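You operate a simulated robot arm through the tools that you are given. There is no shell and no other tool. Be economical: measure what you need, move in short steps, check, and stop when the job is done.

You run a simulated two-armed robot. Do the job below in one go: nothing can be reset, and whatever is moved stays where it is left.

JOB
Put the brass fitting marked "F6" from the exit belt on the aisle top of the exit table and the brass fitting labelled "F4" on top of the silver plate block there. Pick up the blue-capped filter element from the top of the cooling plate with one hand, pass it to the other hand and put it on the green pass patch. Take the blue block and put it on the upper shelf of the rack. Put the blue pad on the aisle top of the exit table away on the lower shelf of the service bench. Press the green record key three times. Take the wire brush from the top of the packing bench and put it on the exit belt. Pull the top rack drawer open. Any order will do. Set down upright: blue-capped filter element.

It is judged by the outcome, as a careful person would: the job done as asked, and still so three seconds after it is handed in. It fails if anything else is knocked over, pushed out of place, dropped, spilled or broken.

ROBOT AND FRAMES
Two 6-joint arms with two-finger grippers on one trunk, on a base that drives. Base frame: it is fixed to the floor where the robot stands at the start and does not move with it; the origin is under the middle of the robot, x ahead of it, y to its left, z up; the surface under the hand at the start is at about z = 93. Lengths are in cm, angles in rad, forces in N, time in s.
The left shoulder is at the start at [3, 17.8, 111.3], the right one opposite. With the tool pointing down near the work surface each hand reaches from about 46 to 84 cm from the robot's upright axis, wherever it stands, measured 20 degrees to its own side. Places, roughly: aisle top of the exit table [130, -10, 90]; blue block [125, -25, 100]; blue pad (6x8x3 cm) [130, -50, 90]; blue-capped filter element [50, -25, 100]; brass fitting [75, 0, 100]; exit belt [90, -10, 90]; green PASS patch (20x19 cm) [282, -14, 90]; green record key [310, 0, 90]; lower shelf of the service bench [140, -1000, 50]; plate block [75, -25, 100]; top rack drawer [-120, -1630, 100]; upper shelf of the rack [170, 210, 150]; wire brush (7x3x6 cm) [330, 110, 90]. Payload 2.54 kg a hand.
The TCP of each hand is the grasp point between the finger pads, 3 cm short of the fingertips. In the tool frame z runs along the fingers and y along their closing line. Largest opening 11.6 cm; the body of the gripper starts 9.5 cm behind the TCP.
Orientation is that of the tool frame in the base frame, as a unit quaternion [x, y, z, w]. With the fingers straight down and closing along the base's y, the tool's x points along the base's -x, its y along +y and its z along -z.

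CONTROLS
- The arms move only by the tool send_rows. It takes "left_rows", "right_rows" or both (then of equal length, played together; a hand with none holds still); each is a list of rows, each an object (a shift or turn left out is 0, a gripper value left out holds the last) with "rotation": the turn, a rotation vector about the tool's x, y, z in units of 60 degrees (1.0 is 60 degrees), a list of three; "delta_pos": the shift along the tool's x, y, z in units of 100 mm (1.0 is 100 mm), a list of three; "claw": the closure, from 0 (fully open) to 1 (shut). In form: [{"rotation": [wx, wy, wz], "delta_pos": [dx, dy, dz], "claw": claw}, ...]. A call has 1 to 10 rows; each row is the pose to reach, as a shift and turn from the pose commanded when the call began, along the tool's axes at that moment. A call with a number of a shift or a turn outside -1 to 1 is refused whole. Rows are played at 5 a second. More than 5 cm and 0.15 rad between two rows, or a gripper value outside its range, and nothing of the call is played. A pose out of reach is approached as far as the arm can. The call stops where the force on the tool passes 40 N (or 10 N more than at its start, if that is more) or the arm is blocked; 0.2 s more then pass. The fingers move at their own pace (about 15.3 cm/s each) and stop on an object; they squeeze with about 37 N. The grip force told is the motor's: it shows also when the fingers shut on nothing. Time passes only in rows, and 0.2 s behind the last, so rows that repeat a pose let the fingers close. The reply holds the time, the measured pose of the TCP, the force on the tool along the base axes, the opening and the grip force, in the units named above and with some noise, with the torque about the TCP (base axes, N m) and any sound that the robot's microphone picked up.
- Cameras (640 x 400 px; columns grow to the right, rows downward): "scene" is now at [4.24, -1.49, 182.9]; the picture's right is [-0.23, -0.97, 0.00], its down [-0.79, 0.18, -0.58] and it looks along [0.57, -0.13, -0.81] (base axes); focal length 260 px, centre (320, 200). "left" rides on the left gripper at [6.9, 1.5, -12.2] in its tool frame; the picture's right is [-0.21, 0.98, 0.00], its down [-0.83, -0.18, -0.53] and it looks along [-0.52, -0.11, 0.85] (tool axes); focal length 251 px, centre (320, 200). "right" rides on the right gripper at [6.9, -1.5, -12.2] in its tool frame; the picture's right is [0.21, 0.98, 0.00], its down [-0.83, 0.18, -0.53] and it looks along [-0.52, 0.11, 0.85] (tool axes); focal length 251 px, centre (320, 200). There is no depth. A picture from a camera that has moved, and an enlarged one, comes with that camera's place and axes in the base frame and with its lens.
- snapshot(camera): a new picture of that camera. No time passes.
- raise_lower(by): slides the trunk up (or, below 0, down) by that many cm; the arms and the scene camera ride with it, the base frame stays. It gives what a move gives, with no picture.
- roll_base(legs): drives the robot by 1 to 6 legs, each [ahead, left, turn to the left] in cm, cm and rad, along the robot's own axes; the way and the turn of a leg run together, so that a leg with both is an arc; at most 150 cm and 3.142 rad a leg. The arms and the cameras ride along, it lands a little off, and it stops where it bumps. It gives what a move gives.
- turn_head(pan, tilt): turns the head with the scene camera to pan (to the left, within 2.496 rad either way) and tilt (down, from -0.506 to 1.204), counted from straight ahead of the robot. It gives what a move gives.
- zoom(camera, box): a new picture of the part [left, top, right, bottom] of that camera's present view, enlarged. No time passes.
- job_done(): hands the job in; it is judged then, once.

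Go step by step. Nothing tells you exact positions but the pictures and the camera data: compare them with the known pose of the tool, close in by small moves and look again before you grip or let go. The budget is 217 turns and 220 pictures, counting those below and the enlarged ones. Unless the task says otherwise, let go and move clear before handing in.

The tools are called as name(argument=value, ...) on one line, values as JSON. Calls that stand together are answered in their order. send_rows: Moves the arms, as the interface text tells. Its arguments: {"type":"object","properties":{"left_rows":{"type":"array"},"right_rows":{"type":"array"}},"required":[]} The other tools are called the same way: raise_lower (by) slides the trunk up or down; roll_base (legs) drives the base; turn_head (pan, tilt) turns the head that bears the scene camera; snapshot (camera) takes a picture; zoom (camera, box) takes an enlarged picture of a part of a camera's view; job_done () hands the job in.

At the start:

```text
time: 0.0
left_eef_pos: [58.7, 15.93, 117.21]
left_orientation: [0.001, 1.0, 0.0, 0.0]
left_contact_force: [0.9, 0.2, -0.2]
left_moment: [-0.05, -0.02, 0.01]
left_width: 11.61
left_finger_force: 0.0
right_eef_pos: [43.73, -23.32, 120.21]
right_orientation: [0.001, 1.0, -0.001, 0.0]
right_contact_force: [0.4, 0.0, 0.5]
right_moment: [-0.01, 0.02, -0.03]
right_width: 11.61
right_finger_force: 0.1
trunk travel left (down, up): [-32.5, 21.5]
robot x, y, heading: [-0.26, 0.24, -0.001]
head pan, tilt: [-0.229, 0.948]
```

scene: 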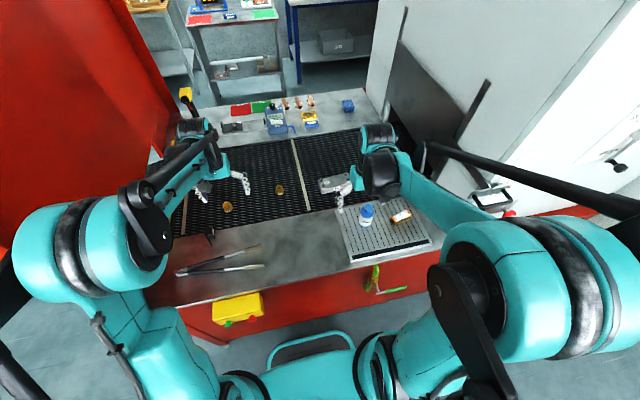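
right: 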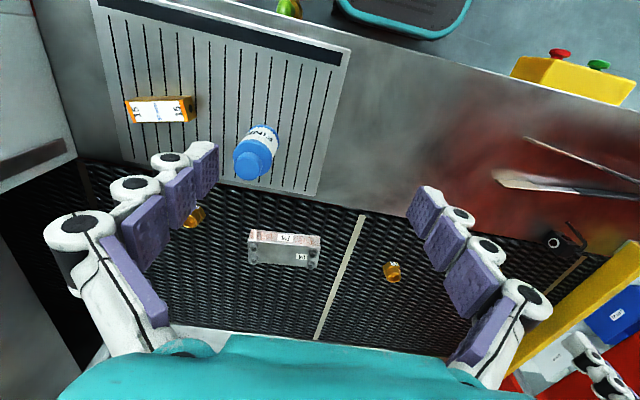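
left: 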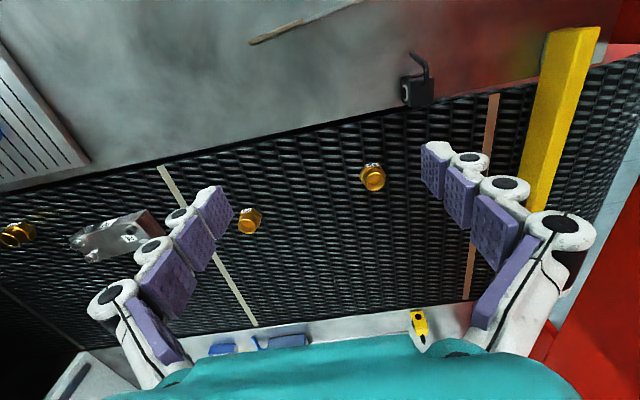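

I see the exit belt ahead with several brass fittings and the silver block, the cooling plate at the right, and benches beyond. I'll look closer to read the labels.

zoom(camera="left", box=[200, 140, 420, 260])

zoom(camera="right", box=[120, 80, 440, 300])

zoom(camera="scene", box=[160, 60, 440, 240])

zoom(camera="left", box=[0, 180, 200, 290])

```text
2.91 times, centred on (310, 200) of left
camera zoom: at [51.82, 17.48, 129.39], right [0.21, 0.98, 0.0], down [0.83, -0.18, 0.53], along [0.52, -0.11, -0.85], focal length 731 px, centre (349, 200)
```

zoom: 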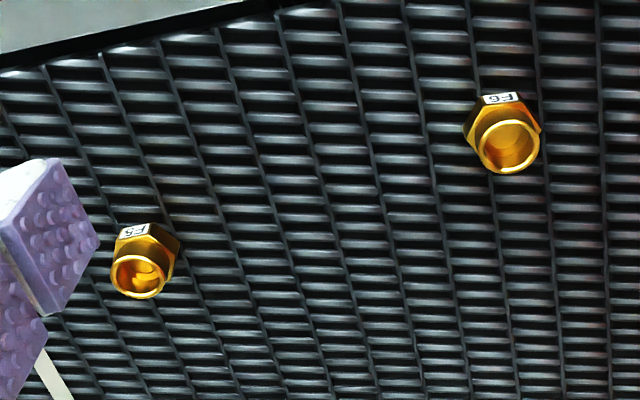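

```text
1.82 times, centred on (280, 190) of right
camera zoom: at [36.81, -24.85, 132.48], right [-0.21, 0.98, 0.0], down [0.83, 0.18, 0.53], along [0.52, 0.11, -0.85], focal length 457 px, centre (393, 218)
```

zoom: 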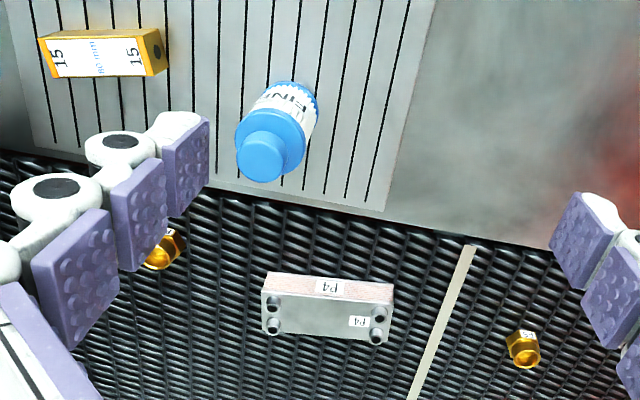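

```text
2.22 times, centred on (300, 150) of scene
camera zoom: at [4.24, -1.49, 182.9], right [-0.23, -0.97, 0.0], down [-0.79, 0.18, -0.58], along [0.57, -0.13, -0.81], focal length 578 px, centre (364, 311)
```

zoom: 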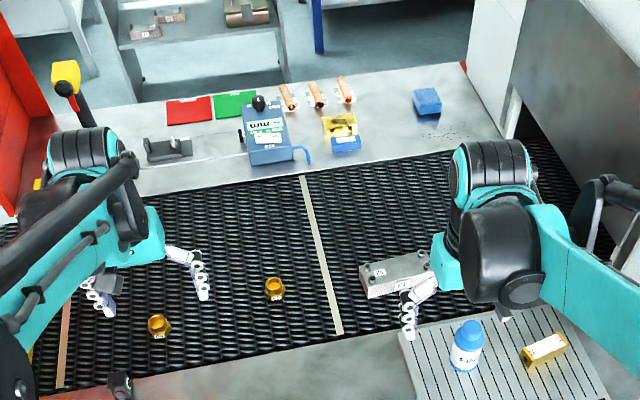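

```text
3.20 times, centred on (100, 235) of left
camera zoom: at [51.82, 17.48, 129.39], right [0.21, 0.98, 0.0], down [0.83, -0.18, 0.53], along [0.52, -0.11, -0.85], focal length 805 px, centre (1024, 88)
```

zoom: 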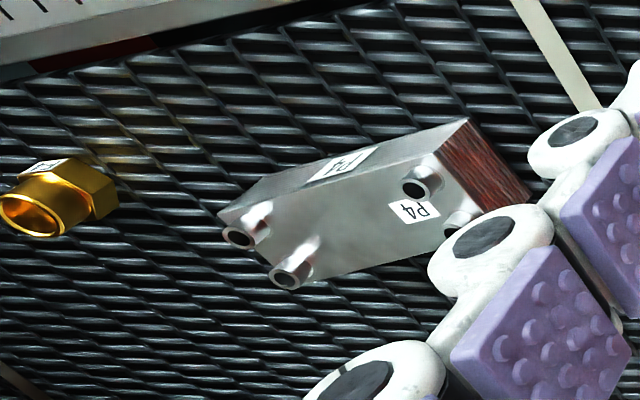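

F6 is near [71,22], F5 near [75,0], and a third fitting is near [69,-42]. I'll look around to learn the layout before acting.

turn_head(pan=0.0, tilt=0.45)

snapshot(camera="scene")

turn_head(pan=1.2, tilt=0.45)

snapshot(camera="scene")

turn_head(pan=-1.2, tilt=0.45)

snapshot(camera="scene")

```text
time: 0.9
left_eef_pos: [58.74, 15.96, 117.24]
left_orientation: [0.0, 1.0, 0.0, 0.0]
left_contact_force: [0.9, 0.3, -0.1]
left_moment: [0.0, 0.01, -0.01]
left_width: 11.59
left_finger_force: 0.1
right_eef_pos: [43.83, -23.31, 120.11]
right_orientation: [0.0, 1.0, 0.0, 0.0]
right_contact_force: [0.6, -0.1, -0.6]
right_moment: [-0.01, -0.02, 0.01]
right_width: 11.63
right_finger_force: 0.1
trunk travel left (down, up): [-32.5, 21.5]
robot x, y, heading: [-0.21, 0.1, 0.001]
head pan, tilt: [0.0, 0.45]
```

```text
212 pictures are left
camera scene: at [6.34, 0.15, 187.08], right [0.0, -1.0, 0.0], down [-0.44, 0.0, -0.9], along [0.9, 0.0, -0.44], focal length 260 px, centre (320, 200)
```

scene: 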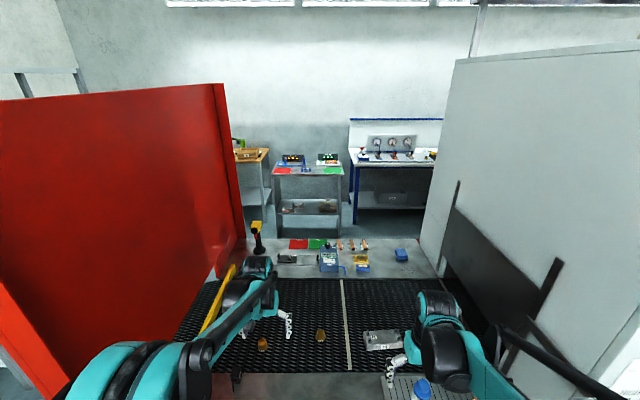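

```text
time: 2.3
left_eef_pos: [58.79, 15.95, 117.24]
left_orientation: [0.001, 1.0, -0.001, 0.0]
left_contact_force: [0.1, -1.1, -0.1]
left_moment: [0.0, -0.03, -0.01]
left_width: 11.59
left_finger_force: 0.0
right_eef_pos: [43.73, -23.28, 120.33]
right_orientation: [0.0, 1.0, 0.0, 0.0]
right_contact_force: [0.3, -0.6, -0.1]
right_moment: [-0.01, 0.01, 0.01]
right_width: 11.61
right_finger_force: 0.1
trunk travel left (down, up): [-32.5, 21.5]
robot x, y, heading: [-0.03, -0.03, 0.001]
head pan, tilt: [1.201, 0.45]
```

```text
211 pictures are left
camera scene: at [0.48, 8.72, 187.09], right [0.93, -0.36, 0.0], down [-0.16, -0.41, -0.9], along [0.33, 0.84, -0.44], focal length 260 px, centre (320, 200)
```

scene: 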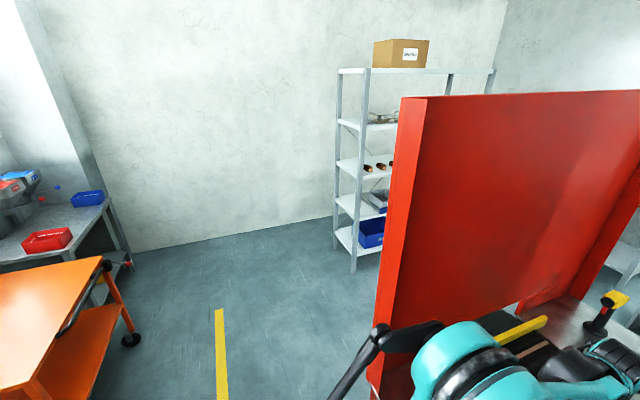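

```text
time: 4.5
left_eef_pos: [58.77, 15.95, 117.32]
left_orientation: [0.0, 1.0, 0.0, 0.0]
left_contact_force: [-0.1, -0.4, -0.5]
left_moment: [-0.03, -0.01, 0.0]
left_width: 11.59
left_finger_force: 0.0
right_eef_pos: [43.74, -23.27, 120.21]
right_orientation: [0.0, 1.0, 0.0, 0.001]
right_contact_force: [-0.3, -0.9, -0.4]
right_moment: [0.0, -0.02, -0.02]
right_width: 11.6
right_finger_force: 0.1
trunk travel left (down, up): [-32.5, 21.5]
robot x, y, heading: [0.17, -0.12, -0.001]
head pan, tilt: [-1.201, 0.45]
```

```text
210 pictures are left
camera scene: at [0.48, -8.41, 187.09], right [-0.93, -0.36, 0.0], down [-0.16, 0.41, -0.9], along [0.33, -0.84, -0.44], focal length 260 px, centre (320, 200)
```

scene: 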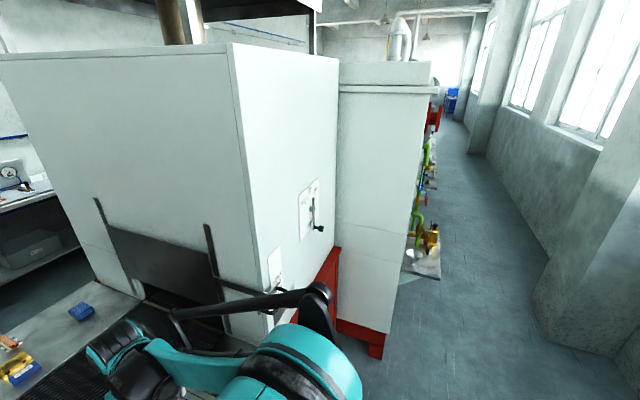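

The layout is clear. I'll start with the fitting near the plate block, moving the right hand over it and looking.

send_rows(right_rows=[{"delta_pos": [-0.33, -0.3, 0]}, {"delta_pos": [-0.66, -0.6, 0]}, {"delta_pos": [-1, -0.9, 0]}, {"delta_pos": [-1, -1, 0]}])

turn_head(pan=-0.3, tilt=0.9)

snapshot(camera="right")

snapshot(camera="scene")

```text
time: 5.5
left_eef_pos: [58.7, 16.01, 117.34]
left_orientation: [0.0, 1.0, 0.0, 0.0]
left_contact_force: [-0.2, 0.6, -0.3]
left_moment: [-0.01, -0.01, -0.05]
left_width: 11.63
left_finger_force: 0.0
right_eef_pos: [53.68, -33.33, 120.2]
right_orientation: [0.0, 1.0, 0.0, 0.0]
right_contact_force: [1.1, 0.3, -0.6]
right_moment: [-0.02, -0.05, 0.0]
right_width: 11.62
right_finger_force: 0.1
trunk travel left (down, up): [-32.5, 21.5]
robot x, y, heading: [-0.12, 0.07, -0.002]
head pan, tilt: [-1.201, 0.45]
```

```text
time: 6.7
left_eef_pos: [58.81, 15.87, 117.2]
left_orientation: [0.0, 1.0, 0.001, 0.0]
left_contact_force: [-0.3, -0.1, -0.6]
left_moment: [0.0, -0.02, 0.03]
left_width: 11.61
left_finger_force: 0.2
right_eef_pos: [53.76, -33.13, 120.33]
right_orientation: [0.0, 1.0, 0.0, 0.0]
right_contact_force: [-0.1, -0.5, -0.5]
right_moment: [-0.02, -0.03, -0.02]
right_width: 11.6
right_finger_force: 0.1
trunk travel left (down, up): [-32.5, 21.5]
robot x, y, heading: [-0.33, -0.18, -0.001]
head pan, tilt: [-0.3, 0.901]
```

```text
209 pictures are left
camera right: at [46.78, -34.82, 132.5], right [-0.21, 0.98, 0.0], down [0.83, 0.18, 0.53], along [0.52, 0.11, -0.85], focal length 251 px, centre (320, 200)
```

right: 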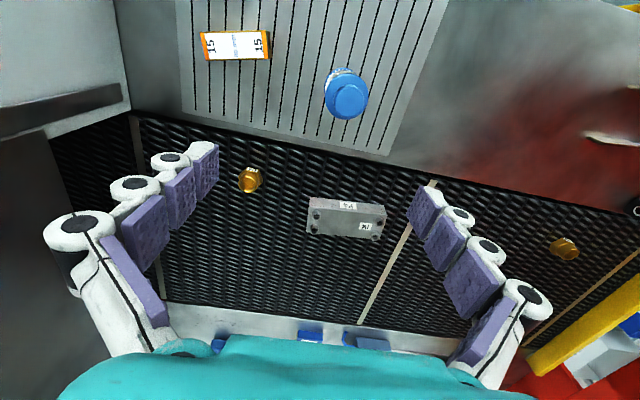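

```text
208 pictures are left
camera scene: at [4.38, -2.09, 183.26], right [-0.3, -0.96, 0.0], down [-0.75, 0.23, -0.62], along [0.59, -0.18, -0.78], focal length 260 px, centre (320, 200)
```

scene: 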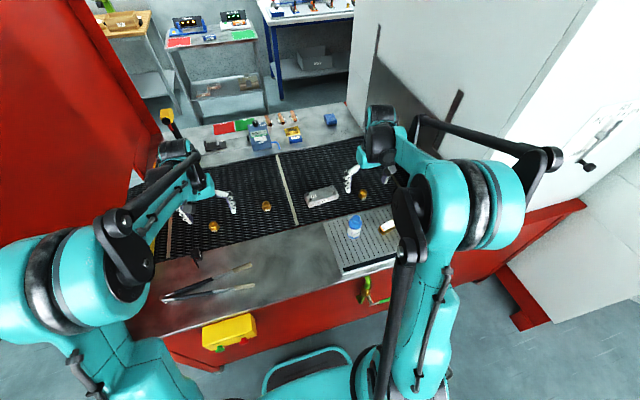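

zoom(camera="right", box=[220, 150, 400, 262])

zoom(camera="scene", box=[270, 150, 430, 250])

```text
3.56 times, centred on (310, 206) of right
camera zoom: at [46.78, -34.82, 132.5], right [-0.21, 0.98, 0.0], down [0.83, 0.18, 0.53], along [0.52, 0.11, -0.85], focal length 894 px, centre (356, 179)
```

zoom: 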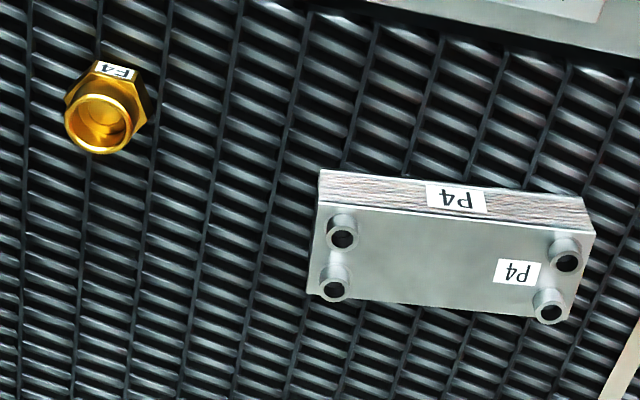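

```text
4.00 times, centred on (350, 200) of scene
camera zoom: at [4.38, -2.09, 183.26], right [-0.3, -0.96, 0.0], down [-0.75, 0.23, -0.62], along [0.59, -0.18, -0.78], focal length 1041 px, centre (200, 200)
```

zoom: 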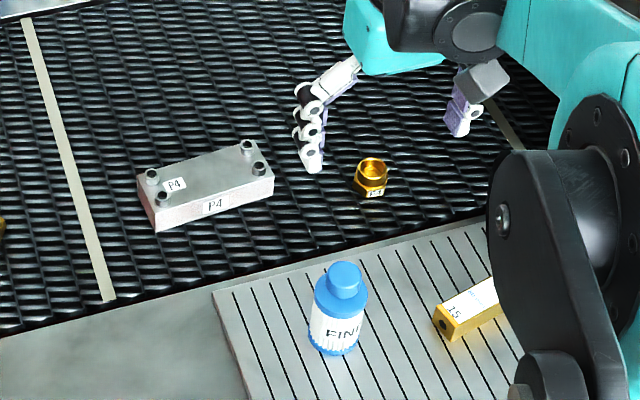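

That fitting reads F4; its flats suggest gripping with the tool turned 30°. I move above it at [68,-42] and look.

send_rows(right_rows=[{"delta_pos": [-0.33, -0.3, 0.2]}, {"delta_pos": [-0.66, -0.6, 0.5]}, {"delta_pos": [-1, -0.88, 0.8]}])

send_rows(right_rows=[{"delta_pos": [-0.1, 0, 0.1], "rotation": [0, 0, 0.125]}, {"delta_pos": [-0.2, 0, 0.3], "rotation": [0, 0, 0.25]}, {"delta_pos": [-0.3, 0, 0.5], "rotation": [0, 0, 0.375]}, {"delta_pos": [-0.43, 0, 0.6], "rotation": [0, 0, 0.5]}, {"delta_pos": [-0.43, 0, 0.6], "rotation": [0, 0, 0.5]}])

snapshot(camera="right")

```text
refused: row 2 steps farther than a row can; nothing moved
```

```text
time: 7.9
left_eef_pos: [58.76, 16.06, 117.27]
left_orientation: [0.0, 1.0, 0.0, 0.0]
left_contact_force: [1.3, 0.7, 0.4]
left_moment: [-0.01, 0.01, 0.01]
left_width: 11.6
left_finger_force: 0.0
right_eef_pos: [57.84, -33.46, 114.3]
right_orientation: [0.259, 0.966, 0.0, 0.0]
right_contact_force: [-0.4, 0.4, -0.7]
right_moment: [0.0, 0.03, 0.01]
right_width: 11.6
right_finger_force: 0.0
trunk travel left (down, up): [-32.5, 21.5]
robot x, y, heading: [-0.1, 0.02, -0.001]
head pan, tilt: [-0.3, 0.901]
```

```text
205 pictures are left
camera right: at [51.17, -31.21, 126.53], right [0.3, 0.95, 0.0], down [0.81, -0.26, 0.53], along [0.51, -0.16, -0.85], focal length 251 px, centre (320, 200)
```

right: 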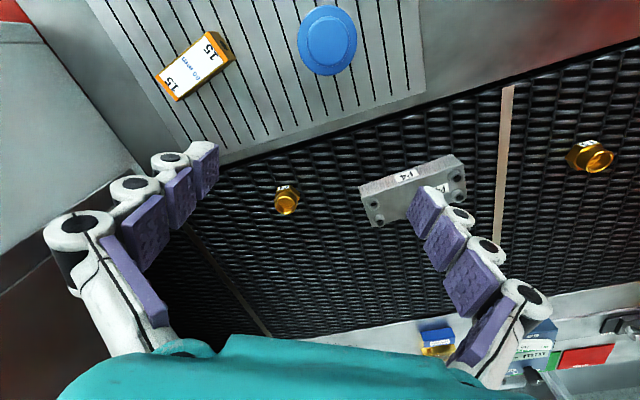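

send_rows(right_rows=[{"delta_pos": [-0.4, -0.1, 0.2]}, {"delta_pos": [-0.8, -0.2, 0.4]}, {"delta_pos": [-1.0, -0.2, 0.7]}])

send_rows(right_rows=[{"delta_pos": [-0.29, 0, 0.2]}, {"delta_pos": [-0.29, 0, 0.2]}])

snapshot(camera="right")

snapshot(camera="scene")

```text
time: 8.7
left_eef_pos: [58.88, 15.86, 117.18]
left_orientation: [0.0, 1.0, -0.001, -0.001]
left_contact_force: [0.0, -0.4, 0.8]
left_moment: [-0.04, 0.06, 0.01]
left_width: 11.61
left_finger_force: 0.0
right_eef_pos: [65.77, -40.13, 107.1]
right_orientation: [0.258, 0.966, 0.0, -0.001]
right_contact_force: [0.5, -0.3, -0.8]
right_moment: [0.01, 0.03, 0.03]
right_width: 11.59
right_finger_force: 0.0
trunk travel left (down, up): [-32.5, 21.5]
robot x, y, heading: [-0.09, -0.18, 0.002]
head pan, tilt: [-0.3, 0.901]
```

```text
time: 9.3
left_eef_pos: [58.63, 16.07, 117.3]
left_orientation: [0.0, 1.0, -0.001, 0.001]
left_contact_force: [0.0, 1.0, 0.5]
left_moment: [0.02, -0.05, 0.0]
left_width: 11.62
left_finger_force: 0.0
right_eef_pos: [67.97, -41.57, 105.28]
right_orientation: [0.259, 0.966, -0.001, 0.001]
right_contact_force: [-0.3, -1.2, 1.0]
right_moment: [-0.04, -0.01, -0.04]
right_width: 11.6
right_finger_force: 0.1
trunk travel left (down, up): [-32.5, 21.5]
robot x, y, heading: [0.31, 0.22, 0.006]
head pan, tilt: [-0.3, 0.901]
```

```text
204 pictures are left
camera right: at [61.29, -39.37, 117.6], right [0.3, 0.95, 0.0], down [0.81, -0.26, 0.53], along [0.51, -0.16, -0.84], focal length 251 px, centre (320, 200)
```

right: 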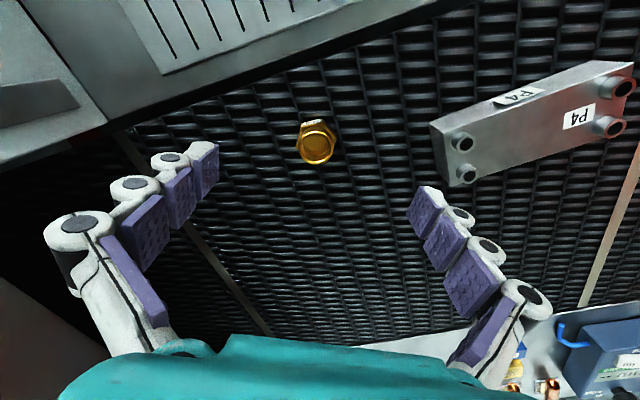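

```text
203 pictures are left
camera scene: at [4.18, -1.97, 183.26], right [-0.3, -0.96, 0.0], down [-0.75, 0.23, -0.62], along [0.59, -0.18, -0.78], focal length 260 px, centre (320, 200)
```

scene: 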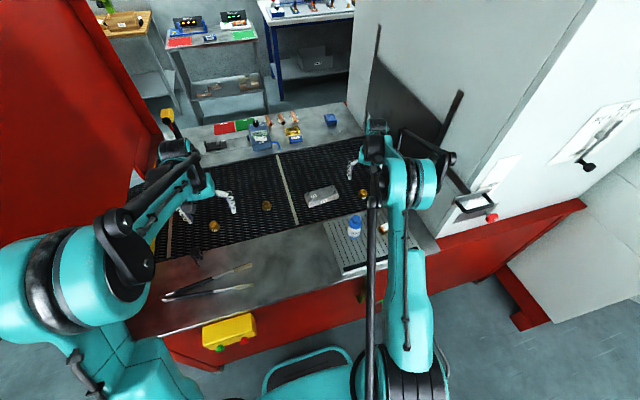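

send_rows(right_rows=[{"delta_pos": [-0.07, -0.02, 0.4]}, {"delta_pos": [-0.07, -0.02, 0.7]}, {"delta_pos": [-0.07, -0.02, 0.84]}])

snapshot(camera="right")

zoom(camera="scene", box=[290, 130, 450, 230])

```text
time: 10.1
left_eef_pos: [58.82, 16.04, 117.27]
left_orientation: [0.0, 1.0, -0.001, 0.0]
left_contact_force: [0.1, -0.7, 0.3]
left_moment: [0.06, 0.04, 0.01]
left_width: 11.59
left_finger_force: 0.0
right_eef_pos: [68.7, -42.15, 96.74]
right_orientation: [0.259, 0.966, -0.001, 0.0]
right_contact_force: [0.3, 0.1, -0.1]
right_moment: [-0.03, -0.03, -0.01]
right_width: 11.58
right_finger_force: 0.0
trunk travel left (down, up): [-32.5, 21.5]
robot x, y, heading: [-0.25, -0.07, -0.001]
head pan, tilt: [-0.3, 0.901]
```

```text
202 pictures are left
camera right: at [61.99, -39.98, 108.98], right [0.3, 0.95, 0.0], down [0.81, -0.26, 0.53], along [0.51, -0.16, -0.85], focal length 251 px, centre (320, 200)
```

right: 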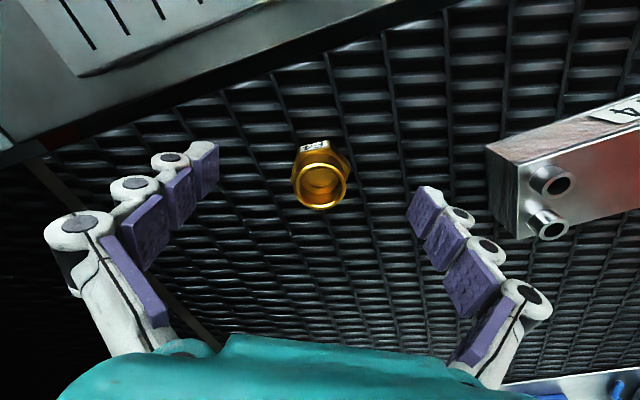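

```text
4.00 times, centred on (370, 180) of scene
camera zoom: at [4.47, -2.14, 183.25], right [-0.3, -0.96, 0.0], down [-0.75, 0.23, -0.62], along [0.59, -0.18, -0.78], focal length 1041 px, centre (120, 280)
```

zoom: 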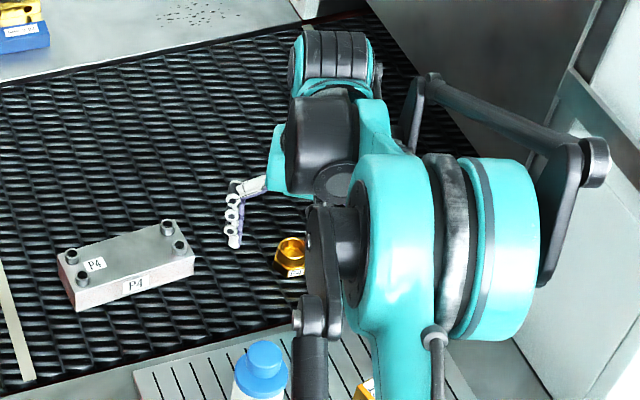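

The fitting sits right at the grasp point. I close and lift.

send_rows(right_rows=[{"claw": 1}, {"claw": 1}, {"claw": 1}, {"claw": 1}])

send_rows(right_rows=[{"delta_pos": [0, 0, -0.3]}, {"delta_pos": [0, 0, -0.7]}, {"delta_pos": [0, 0, -0.8]}])

snapshot(camera="right")

```text
time: 11.1
left_eef_pos: [58.68, 16.1, 117.27]
left_orientation: [0.0, 1.0, 0.0, 0.0]
left_contact_force: [0.1, 0.6, 0.4]
left_moment: [0.02, -0.02, 0.03]
left_width: 11.59
left_finger_force: 0.1
right_eef_pos: [68.55, -42.04, 96.86]
right_orientation: [0.259, 0.966, 0.0, 0.0]
right_contact_force: [0.9, -0.2, 6.9]
right_moment: [-0.05, 0.01, -0.01]
right_width: 3.52
right_finger_force: 37.5
trunk travel left (down, up): [-32.5, 21.5]
robot x, y, heading: [0.3, -0.07, -0.001]
head pan, tilt: [-0.3, 0.901]
```

```text
time: 11.9
left_eef_pos: [58.73, 15.93, 117.23]
left_orientation: [0.0, 1.0, 0.0, 0.0]
left_contact_force: [0.0, -0.6, 0.1]
left_moment: [0.02, 0.0, 0.02]
left_width: 11.6
left_finger_force: 0.0
right_eef_pos: [68.7, -42.19, 104.82]
right_orientation: [0.259, 0.966, 0.0, 0.0]
right_contact_force: [-0.3, -0.9, -1.9]
right_moment: [-0.01, 0.01, 0.02]
right_width: 3.49
right_finger_force: 37.4
trunk travel left (down, up): [-32.5, 21.5]
robot x, y, heading: [0.06, 0.05, 0.001]
head pan, tilt: [-0.3, 0.901]
```

```text
200 pictures are left
camera right: at [61.95, -40.01, 117.08], right [0.3, 0.95, 0.0], down [0.81, -0.26, 0.53], along [0.51, -0.16, -0.85], focal length 251 px, centre (320, 200)
```

right: 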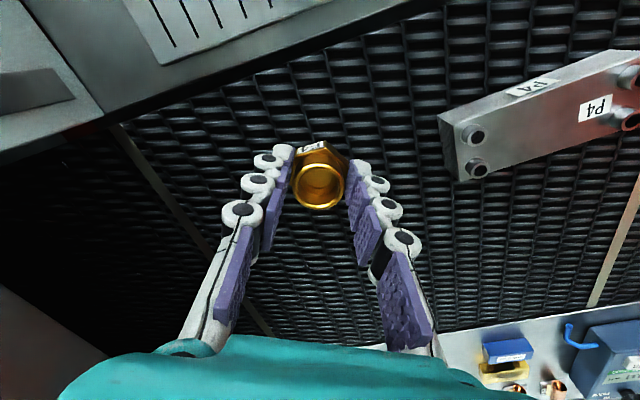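

send_rows(right_rows=[{"delta_pos": [0.1, 0.2, -0.3]}, {"delta_pos": [0.2, 0.55, -0.4]}, {"delta_pos": [0.28, 0.85, -0.4]}])

send_rows(right_rows=[{"delta_pos": [0.1, 0.4, 0]}, {"delta_pos": [0.27, 0.82, 0.1]}, {"delta_pos": [0.27, 0.82, 0.1]}])

snapshot(camera="right")

zoom(camera="scene", box=[240, 130, 400, 230])

snapshot(camera="left")

```text
time: 12.7
left_eef_pos: [58.92, 16.05, 117.12]
left_orientation: [0.0, 1.0, 0.0, 0.0]
left_contact_force: [0.6, -1.4, -0.7]
left_moment: [0.0, 0.05, -0.01]
left_width: 11.61
left_finger_force: 0.0
right_eef_pos: [70.56, -33.22, 108.83]
right_orientation: [0.259, 0.966, 0.001, 0.0]
right_contact_force: [0.8, 0.9, -1.8]
right_moment: [0.0, -0.02, 0.0]
right_width: 3.51
right_finger_force: 37.0
trunk travel left (down, up): [-32.5, 21.5]
robot x, y, heading: [-0.1, 0.05, 0.0]
head pan, tilt: [-0.3, 0.901]
```

```text
time: 13.5
left_eef_pos: [58.74, 15.86, 117.34]
left_orientation: [0.0, 1.0, 0.0, 0.0]
left_contact_force: [-0.4, -0.5, 0.1]
left_moment: [-0.02, -0.01, -0.02]
left_width: 11.57
left_finger_force: 0.2
right_eef_pos: [72.28, -25.02, 107.79]
right_orientation: [0.259, 0.966, 0.0, 0.0]
right_contact_force: [-0.9, -0.5, -0.8]
right_moment: [0.03, -0.01, 0.01]
right_width: 3.52
right_finger_force: 37.1
trunk travel left (down, up): [-32.5, 21.5]
robot x, y, heading: [0.02, 0.44, 0.003]
head pan, tilt: [-0.3, 0.901]
```

```text
199 pictures are left
camera right: at [65.55, -22.76, 120.04], right [0.3, 0.95, 0.0], down [0.81, -0.26, 0.53], along [0.51, -0.16, -0.85], focal length 251 px, centre (320, 200)
```

right: 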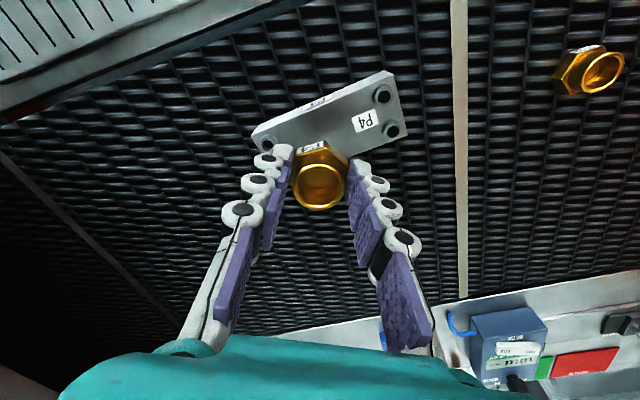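

```text
4.00 times, centred on (320, 180) of scene
camera zoom: at [4.37, -2.23, 183.25], right [-0.3, -0.96, 0.0], down [-0.75, 0.23, -0.62], along [0.59, -0.18, -0.78], focal length 1041 px, centre (320, 280)
```

zoom: 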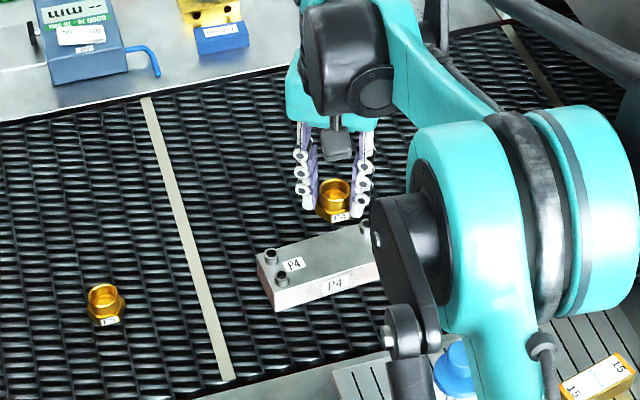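

```text
197 pictures are left
camera left: at [51.83, 17.36, 129.41], right [0.21, 0.98, 0.0], down [0.83, -0.18, 0.53], along [0.52, -0.11, -0.85], focal length 251 px, centre (320, 200)
```

left: 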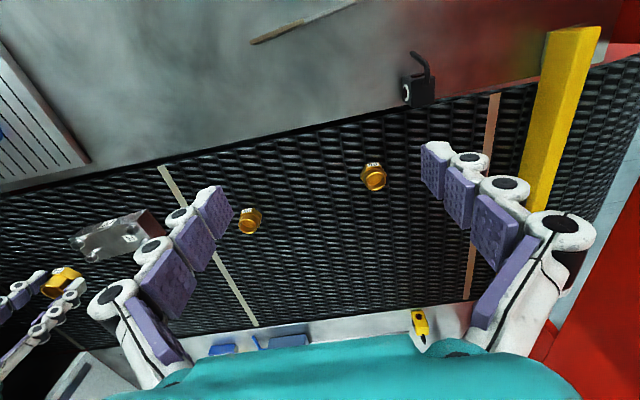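

send_rows(right_rows=[{"delta_pos": [0, 0.02, 0.35]}, {"delta_pos": [0, 0.02, 0.55]}, {"delta_pos": [0, 0.02, 0.6]}, {"delta_pos": [0, 0.02, 0.63]}])

zoom(camera="left", box=[0, 180, 200, 305])

zoom(camera="right", box=[220, 60, 420, 220])

```text
time: 14.5
left_eef_pos: [58.81, 15.88, 117.29]
left_orientation: [-0.001, 1.0, 0.0, 0.0]
left_contact_force: [0.1, 0.3, -0.4]
left_moment: [0.04, 0.04, 0.0]
left_width: 11.64
left_finger_force: 0.0
right_eef_pos: [72.3, -24.69, 101.4]
right_orientation: [0.259, 0.966, 0.0, 0.0]
right_contact_force: [0.5, -0.4, -2.1]
right_moment: [0.02, 0.0, 0.02]
right_width: 3.52
right_finger_force: 37.1
trunk travel left (down, up): [-32.5, 21.5]
robot x, y, heading: [-0.31, -0.32, -0.001]
head pan, tilt: [-0.3, 0.901]
```

```text
3.20 times, centred on (100, 242) of left
camera zoom: at [51.86, 17.46, 129.38], right [0.21, 0.98, 0.0], down [0.83, -0.18, 0.53], along [0.52, -0.11, -0.85], focal length 805 px, centre (1024, 64)
```

zoom: 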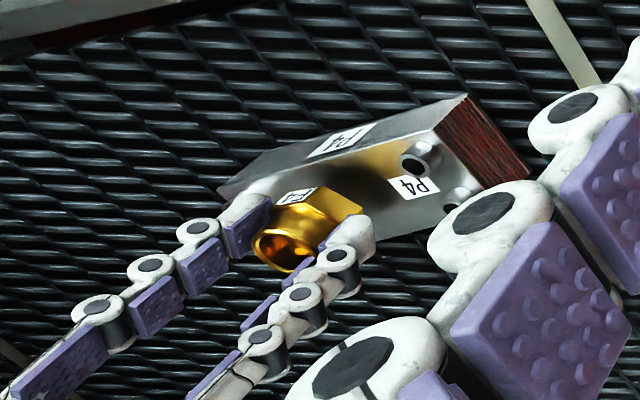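

```text
2.50 times, centred on (320, 140) of right
camera zoom: at [65.68, -22.54, 113.68], right [0.3, 0.95, 0.0], down [0.81, -0.26, 0.53], along [0.51, -0.16, -0.85], focal length 629 px, centre (320, 350)
```

zoom: 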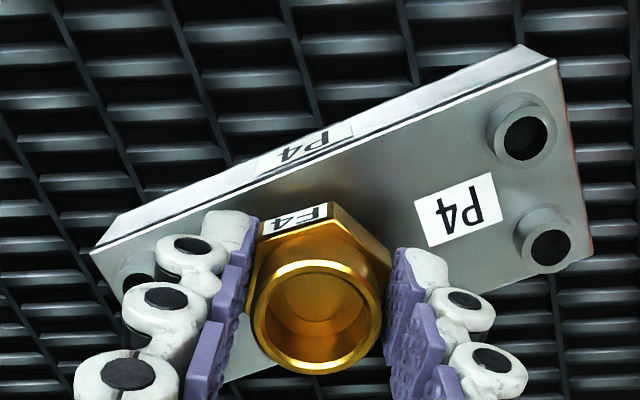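

send_rows(right_rows=[{"delta_pos": [0, 0, 0.03]}, {"delta_pos": [0, 0, 0.06]}, {"delta_pos": [0, 0, 0.06]}])

zoom(camera="left", box=[0, 180, 200, 305])

```text
time: 15.3
left_eef_pos: [58.81, 16.05, 117.26]
left_orientation: [0.0, 1.0, 0.0, 0.001]
left_contact_force: [0.5, -0.4, -0.2]
left_moment: [0.01, -0.01, 0.07]
left_width: 11.59
left_finger_force: 0.0
right_eef_pos: [72.38, -24.66, 100.9]
right_orientation: [0.258, 0.966, 0.001, 0.0]
right_contact_force: [0.0, -0.3, -1.8]
right_moment: [-0.03, -0.01, -0.02]
right_width: 3.5
right_finger_force: 37.2
trunk travel left (down, up): [-32.5, 21.5]
robot x, y, heading: [0.33, -0.18, -0.0]
head pan, tilt: [-0.3, 0.901]
```

```text
3.20 times, centred on (100, 242) of left
camera zoom: at [51.84, 17.47, 129.39], right [0.21, 0.98, 0.0], down [0.83, -0.18, 0.53], along [0.52, -0.11, -0.85], focal length 805 px, centre (1024, 64)
```

zoom: 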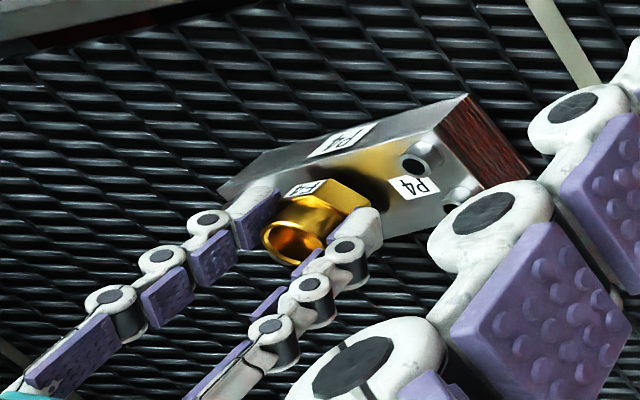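

Still free of contact; I go down in millimetre steps until the weight changes.

send_rows(right_rows=[{"delta_pos": [0, 0, 0.04]}, {"delta_pos": [0, 0, 0.06]}, {"delta_pos": [0, 0, 0.06]}])

send_rows(right_rows=[{"delta_pos": [0, 0, 0.03]}, {"delta_pos": [0, 0, 0.03]}])

zoom(camera="left", box=[0, 180, 200, 305])

```text
time: 16.1
left_eef_pos: [58.79, 15.96, 117.23]
left_orientation: [0.0, 1.0, 0.0, 0.0]
left_contact_force: [0.4, -0.4, -0.1]
left_moment: [-0.03, 0.03, -0.01]
left_width: 11.6
left_finger_force: 0.0
right_eef_pos: [72.34, -24.62, 100.35]
right_orientation: [0.26, 0.966, 0.0, -0.001]
right_contact_force: [0.0, -0.5, -1.6]
right_moment: [0.01, 0.03, -0.01]
right_width: 3.5
right_finger_force: 37.5
trunk travel left (down, up): [-32.5, 21.5]
robot x, y, heading: [-0.2, -0.19, -0.002]
head pan, tilt: [-0.3, 0.901]
```

```text
time: 16.7
left_eef_pos: [58.57, 16.01, 117.38]
left_orientation: [0.0, 1.0, 0.0, 0.001]
left_contact_force: [-0.3, 0.3, -0.7]
left_moment: [-0.01, 0.0, 0.02]
left_width: 11.6
left_finger_force: 0.2
right_eef_pos: [72.31, -24.79, 100.28]
right_orientation: [0.258, 0.966, 0.0, 0.001]
right_contact_force: [9.9, -2.5, 26.6]
right_moment: [-0.03, -0.21, -0.07]
right_width: 3.51
right_finger_force: 37.3
trunk travel left (down, up): [-32.5, 21.5]
robot x, y, heading: [0.15, -0.09, 0.006]
head pan, tilt: [-0.3, 0.901]
```

```text
3.20 times, centred on (100, 242) of left
camera zoom: at [51.68, 17.54, 129.48], right [0.21, 0.98, 0.0], down [0.83, -0.18, 0.54], along [0.52, -0.11, -0.84], focal length 805 px, centre (1024, 64)
```

zoom: 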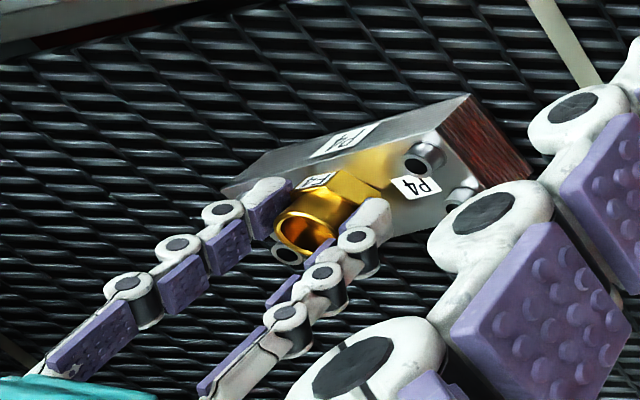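

Seated. I ease off, open slightly and lift straight up.

send_rows(right_rows=[{"delta_pos": [0, 0, -0.03]}, {"delta_pos": [0, 0, -0.03], "claw": 0.55}, {"delta_pos": [0, 0, -0.03], "claw": 0.5}, {"delta_pos": [0, 0, -0.2]}, {"delta_pos": [0, 0, -0.6]}, {"delta_pos": [0, 0, -1.0]}])

zoom(camera="right", box=[220, 60, 420, 220])

zoom(camera="left", box=[0, 180, 200, 305])

```text
time: 18.1
left_eef_pos: [58.83, 15.96, 117.35]
left_orientation: [0.0, 1.0, 0.0, 0.0]
left_contact_force: [0.3, 0.2, -0.5]
left_moment: [0.03, -0.01, 0.02]
left_width: 11.57
left_finger_force: 0.0
right_eef_pos: [72.4, -24.64, 110.15]
right_orientation: [0.259, 0.966, 0.0, 0.0]
right_contact_force: [0.0, 0.8, 0.0]
right_moment: [0.0, 0.01, 0.0]
right_width: 5.8
right_finger_force: 0.2
trunk travel left (down, up): [-32.5, 21.5]
robot x, y, heading: [0.22, 0.18, -0.002]
head pan, tilt: [-0.3, 0.901]
```

```text
2.50 times, centred on (320, 140) of right
camera zoom: at [65.66, -22.52, 122.38], right [0.3, 0.95, 0.0], down [0.81, -0.26, 0.53], along [0.51, -0.16, -0.85], focal length 629 px, centre (320, 350)
```

zoom: 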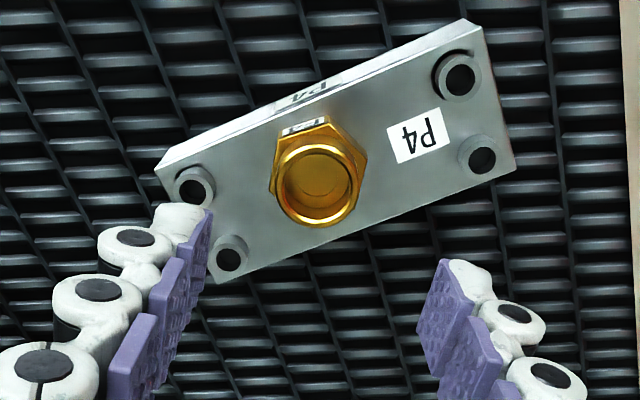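

```text
3.20 times, centred on (100, 242) of left
camera zoom: at [51.76, 17.5, 129.42], right [0.21, 0.98, 0.0], down [0.83, -0.18, 0.53], along [0.52, -0.11, -0.85], focal length 805 px, centre (1024, 64)
```

zoom: 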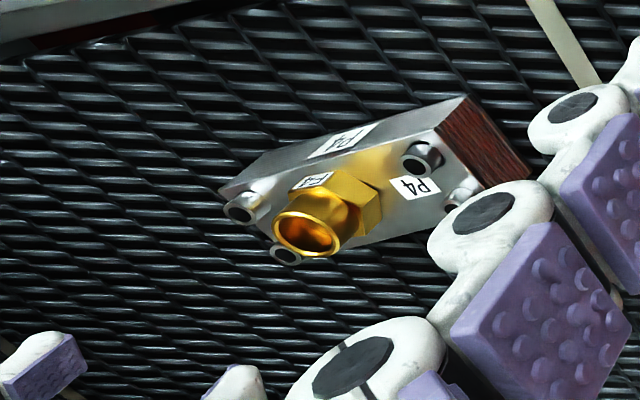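

F4 is on the block. Next the left hand goes above F6 while the right hand pulls back.

send_rows(left_rows=[{"delta_pos": [-0.25, 0.14, 0.35]}, {"delta_pos": [-0.5, 0.28, 0.7]}, {"delta_pos": [-0.73, 0.4, 1.0]}], right_rows=[{"delta_pos": [0, 0, -0.4]}, {"delta_pos": [0.3, 0, -0.7]}, {"delta_pos": [0.6, 0, -1.0]}])

snapshot(camera="left")

zoom(camera="left", box=[280, 100, 440, 200])

```text
time: 18.9
left_eef_pos: [66.16, 20.02, 107.13]
left_orientation: [0.0, 1.0, 0.0, 0.0]
left_contact_force: [0.0, 0.6, -0.3]
left_moment: [-0.01, -0.02, 0.0]
left_width: 11.61
left_finger_force: 0.0
right_eef_pos: [67.07, -21.65, 119.99]
right_orientation: [0.259, 0.966, 0.0, 0.0]
right_contact_force: [0.3, 0.2, 0.1]
right_moment: [0.0, 0.0, 0.02]
right_width: 5.8
right_finger_force: 0.1
trunk travel left (down, up): [-32.5, 21.5]
robot x, y, heading: [0.04, -0.06, -0.001]
head pan, tilt: [-0.3, 0.901]
```

```text
190 pictures are left
camera left: at [59.23, 21.61, 119.36], right [0.21, 0.98, 0.0], down [0.83, -0.18, 0.53], along [0.52, -0.12, -0.85], focal length 251 px, centre (320, 200)
```

left: 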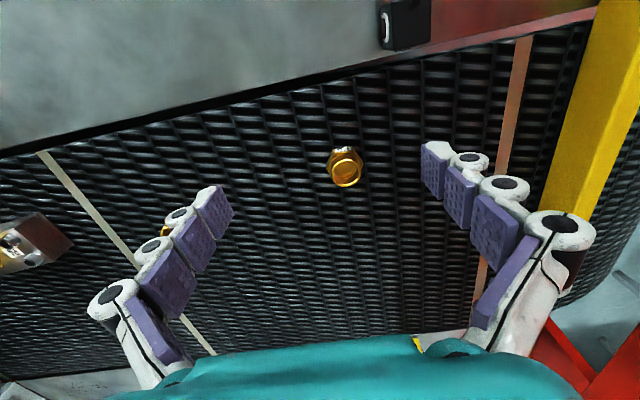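

```text
4.00 times, centred on (360, 150) of left
camera zoom: at [59.23, 21.61, 119.36], right [0.21, 0.98, 0.0], down [0.83, -0.18, 0.53], along [0.52, -0.12, -0.85], focal length 1006 px, centre (160, 400)
```

zoom: 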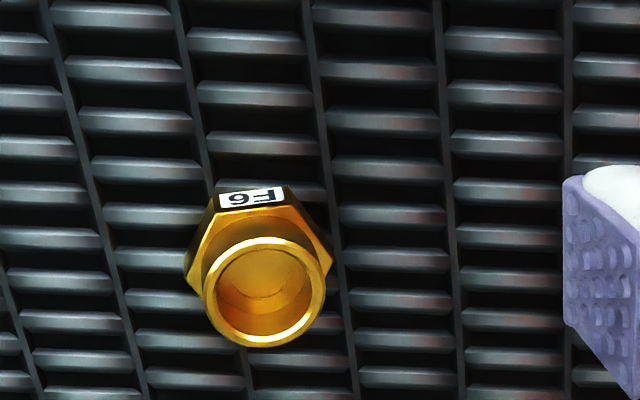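

send_rows(left_rows=[{"delta_pos": [-0.1, 0.04, 0.1], "rotation": [0, 0, -0.1125]}, {"delta_pos": [-0.2, 0.08, 0.2], "rotation": [0, 0, -0.225]}, {"delta_pos": [-0.3, 0.12, 0.3], "rotation": [0, 0, -0.3375]}, {"delta_pos": [-0.42, 0.16, 0.4], "rotation": [0, 0, -0.45]}, {"delta_pos": [-0.42, 0.16, 0.5], "rotation": [0, 0, -0.45]}])

snapshot(camera="left")

```text
time: 20.1
left_eef_pos: [70.27, 21.58, 102.28]
left_orientation: [-0.234, 0.972, 0.0, 0.0]
left_contact_force: [0.3, 0.8, 0.3]
left_moment: [0.03, 0.01, 0.0]
left_width: 11.6
left_finger_force: 0.0
right_eef_pos: [67.08, -21.69, 120.03]
right_orientation: [0.259, 0.966, -0.001, -0.001]
right_contact_force: [0.5, -0.2, 0.2]
right_moment: [0.0, 0.01, 0.0]
right_width: 5.78
right_finger_force: 0.0
trunk travel left (down, up): [-32.5, 21.5]
robot x, y, heading: [-0.36, 0.02, -0.001]
head pan, tilt: [-0.3, 0.901]
```

```text
188 pictures are left
camera left: at [63.38, 19.76, 114.41], right [-0.25, 0.97, 0.0], down [0.82, 0.21, 0.53], along [0.52, 0.14, -0.85], focal length 251 px, centre (320, 200)
```

left: 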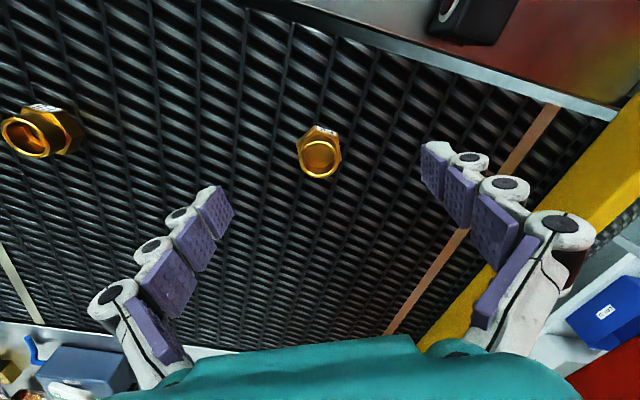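

send_rows(left_rows=[{"delta_pos": [0, 0, 0.3]}, {"delta_pos": [0, 0, 0.54]}, {"delta_pos": [0, 0, 0.54], "claw": 1}, {"delta_pos": [0, 0, 0.54], "claw": 1}, {"delta_pos": [0, 0, 0.54], "claw": 1}, {"delta_pos": [0, 0, 0.54], "claw": 1}])

send_rows(left_rows=[{"delta_pos": [0, 0, -0.3]}, {"delta_pos": [0, 0, -0.7]}, {"delta_pos": [0, 0, -1.0]}])

snapshot(camera="left")

snapshot(camera="right")

```text
time: 21.5
left_eef_pos: [70.22, 21.54, 96.89]
left_orientation: [-0.233, 0.972, 0.0, 0.0]
left_contact_force: [-0.4, -0.9, 4.3]
left_moment: [0.02, 0.02, -0.05]
left_width: 3.54
left_finger_force: 37.4
right_eef_pos: [67.15, -21.68, 120.01]
right_orientation: [0.258, 0.966, 0.0, 0.001]
right_contact_force: [0.2, -0.3, -0.2]
right_moment: [0.02, 0.0, 0.01]
right_width: 5.84
right_finger_force: 0.1
trunk travel left (down, up): [-32.5, 21.5]
robot x, y, heading: [0.1, 0.42, -0.002]
head pan, tilt: [-0.3, 0.901]
```

```text
time: 22.3
left_eef_pos: [70.35, 21.66, 106.85]
left_orientation: [-0.234, 0.972, 0.0, 0.0]
left_contact_force: [-0.5, -0.8, -1.5]
left_moment: [0.01, 0.01, 0.0]
left_width: 3.5
left_finger_force: 37.3
right_eef_pos: [67.09, -21.67, 120.0]
right_orientation: [0.259, 0.966, 0.001, 0.0]
right_contact_force: [0.1, -0.5, 0.0]
right_moment: [0.02, 0.0, 0.01]
right_width: 5.81
right_finger_force: 0.0
trunk travel left (down, up): [-32.5, 21.5]
robot x, y, heading: [0.34, 0.11, -0.0]
head pan, tilt: [-0.3, 0.901]
```

```text
187 pictures are left
camera left: at [63.43, 19.81, 119.02], right [-0.25, 0.97, 0.0], down [0.82, 0.21, 0.53], along [0.52, 0.13, -0.85], focal length 251 px, centre (320, 200)
```

left: 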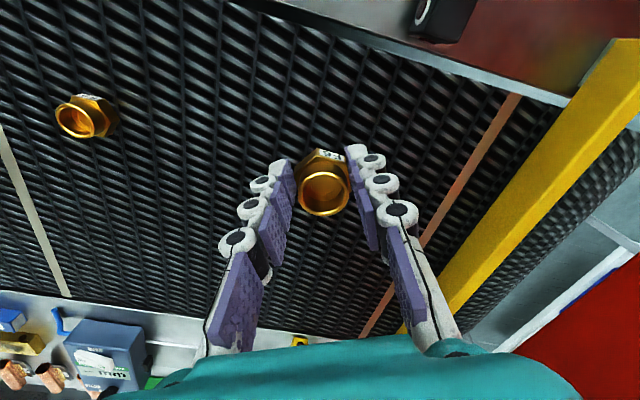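

```text
186 pictures are left
camera right: at [60.39, -19.52, 132.26], right [0.3, 0.95, 0.0], down [0.81, -0.26, 0.53], along [0.51, -0.16, -0.85], focal length 251 px, centre (320, 200)
```

right: 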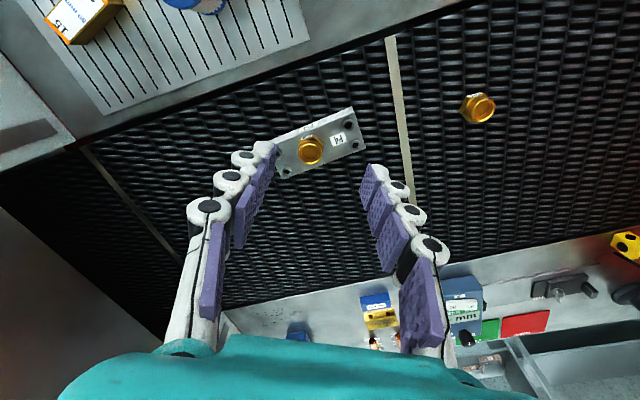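

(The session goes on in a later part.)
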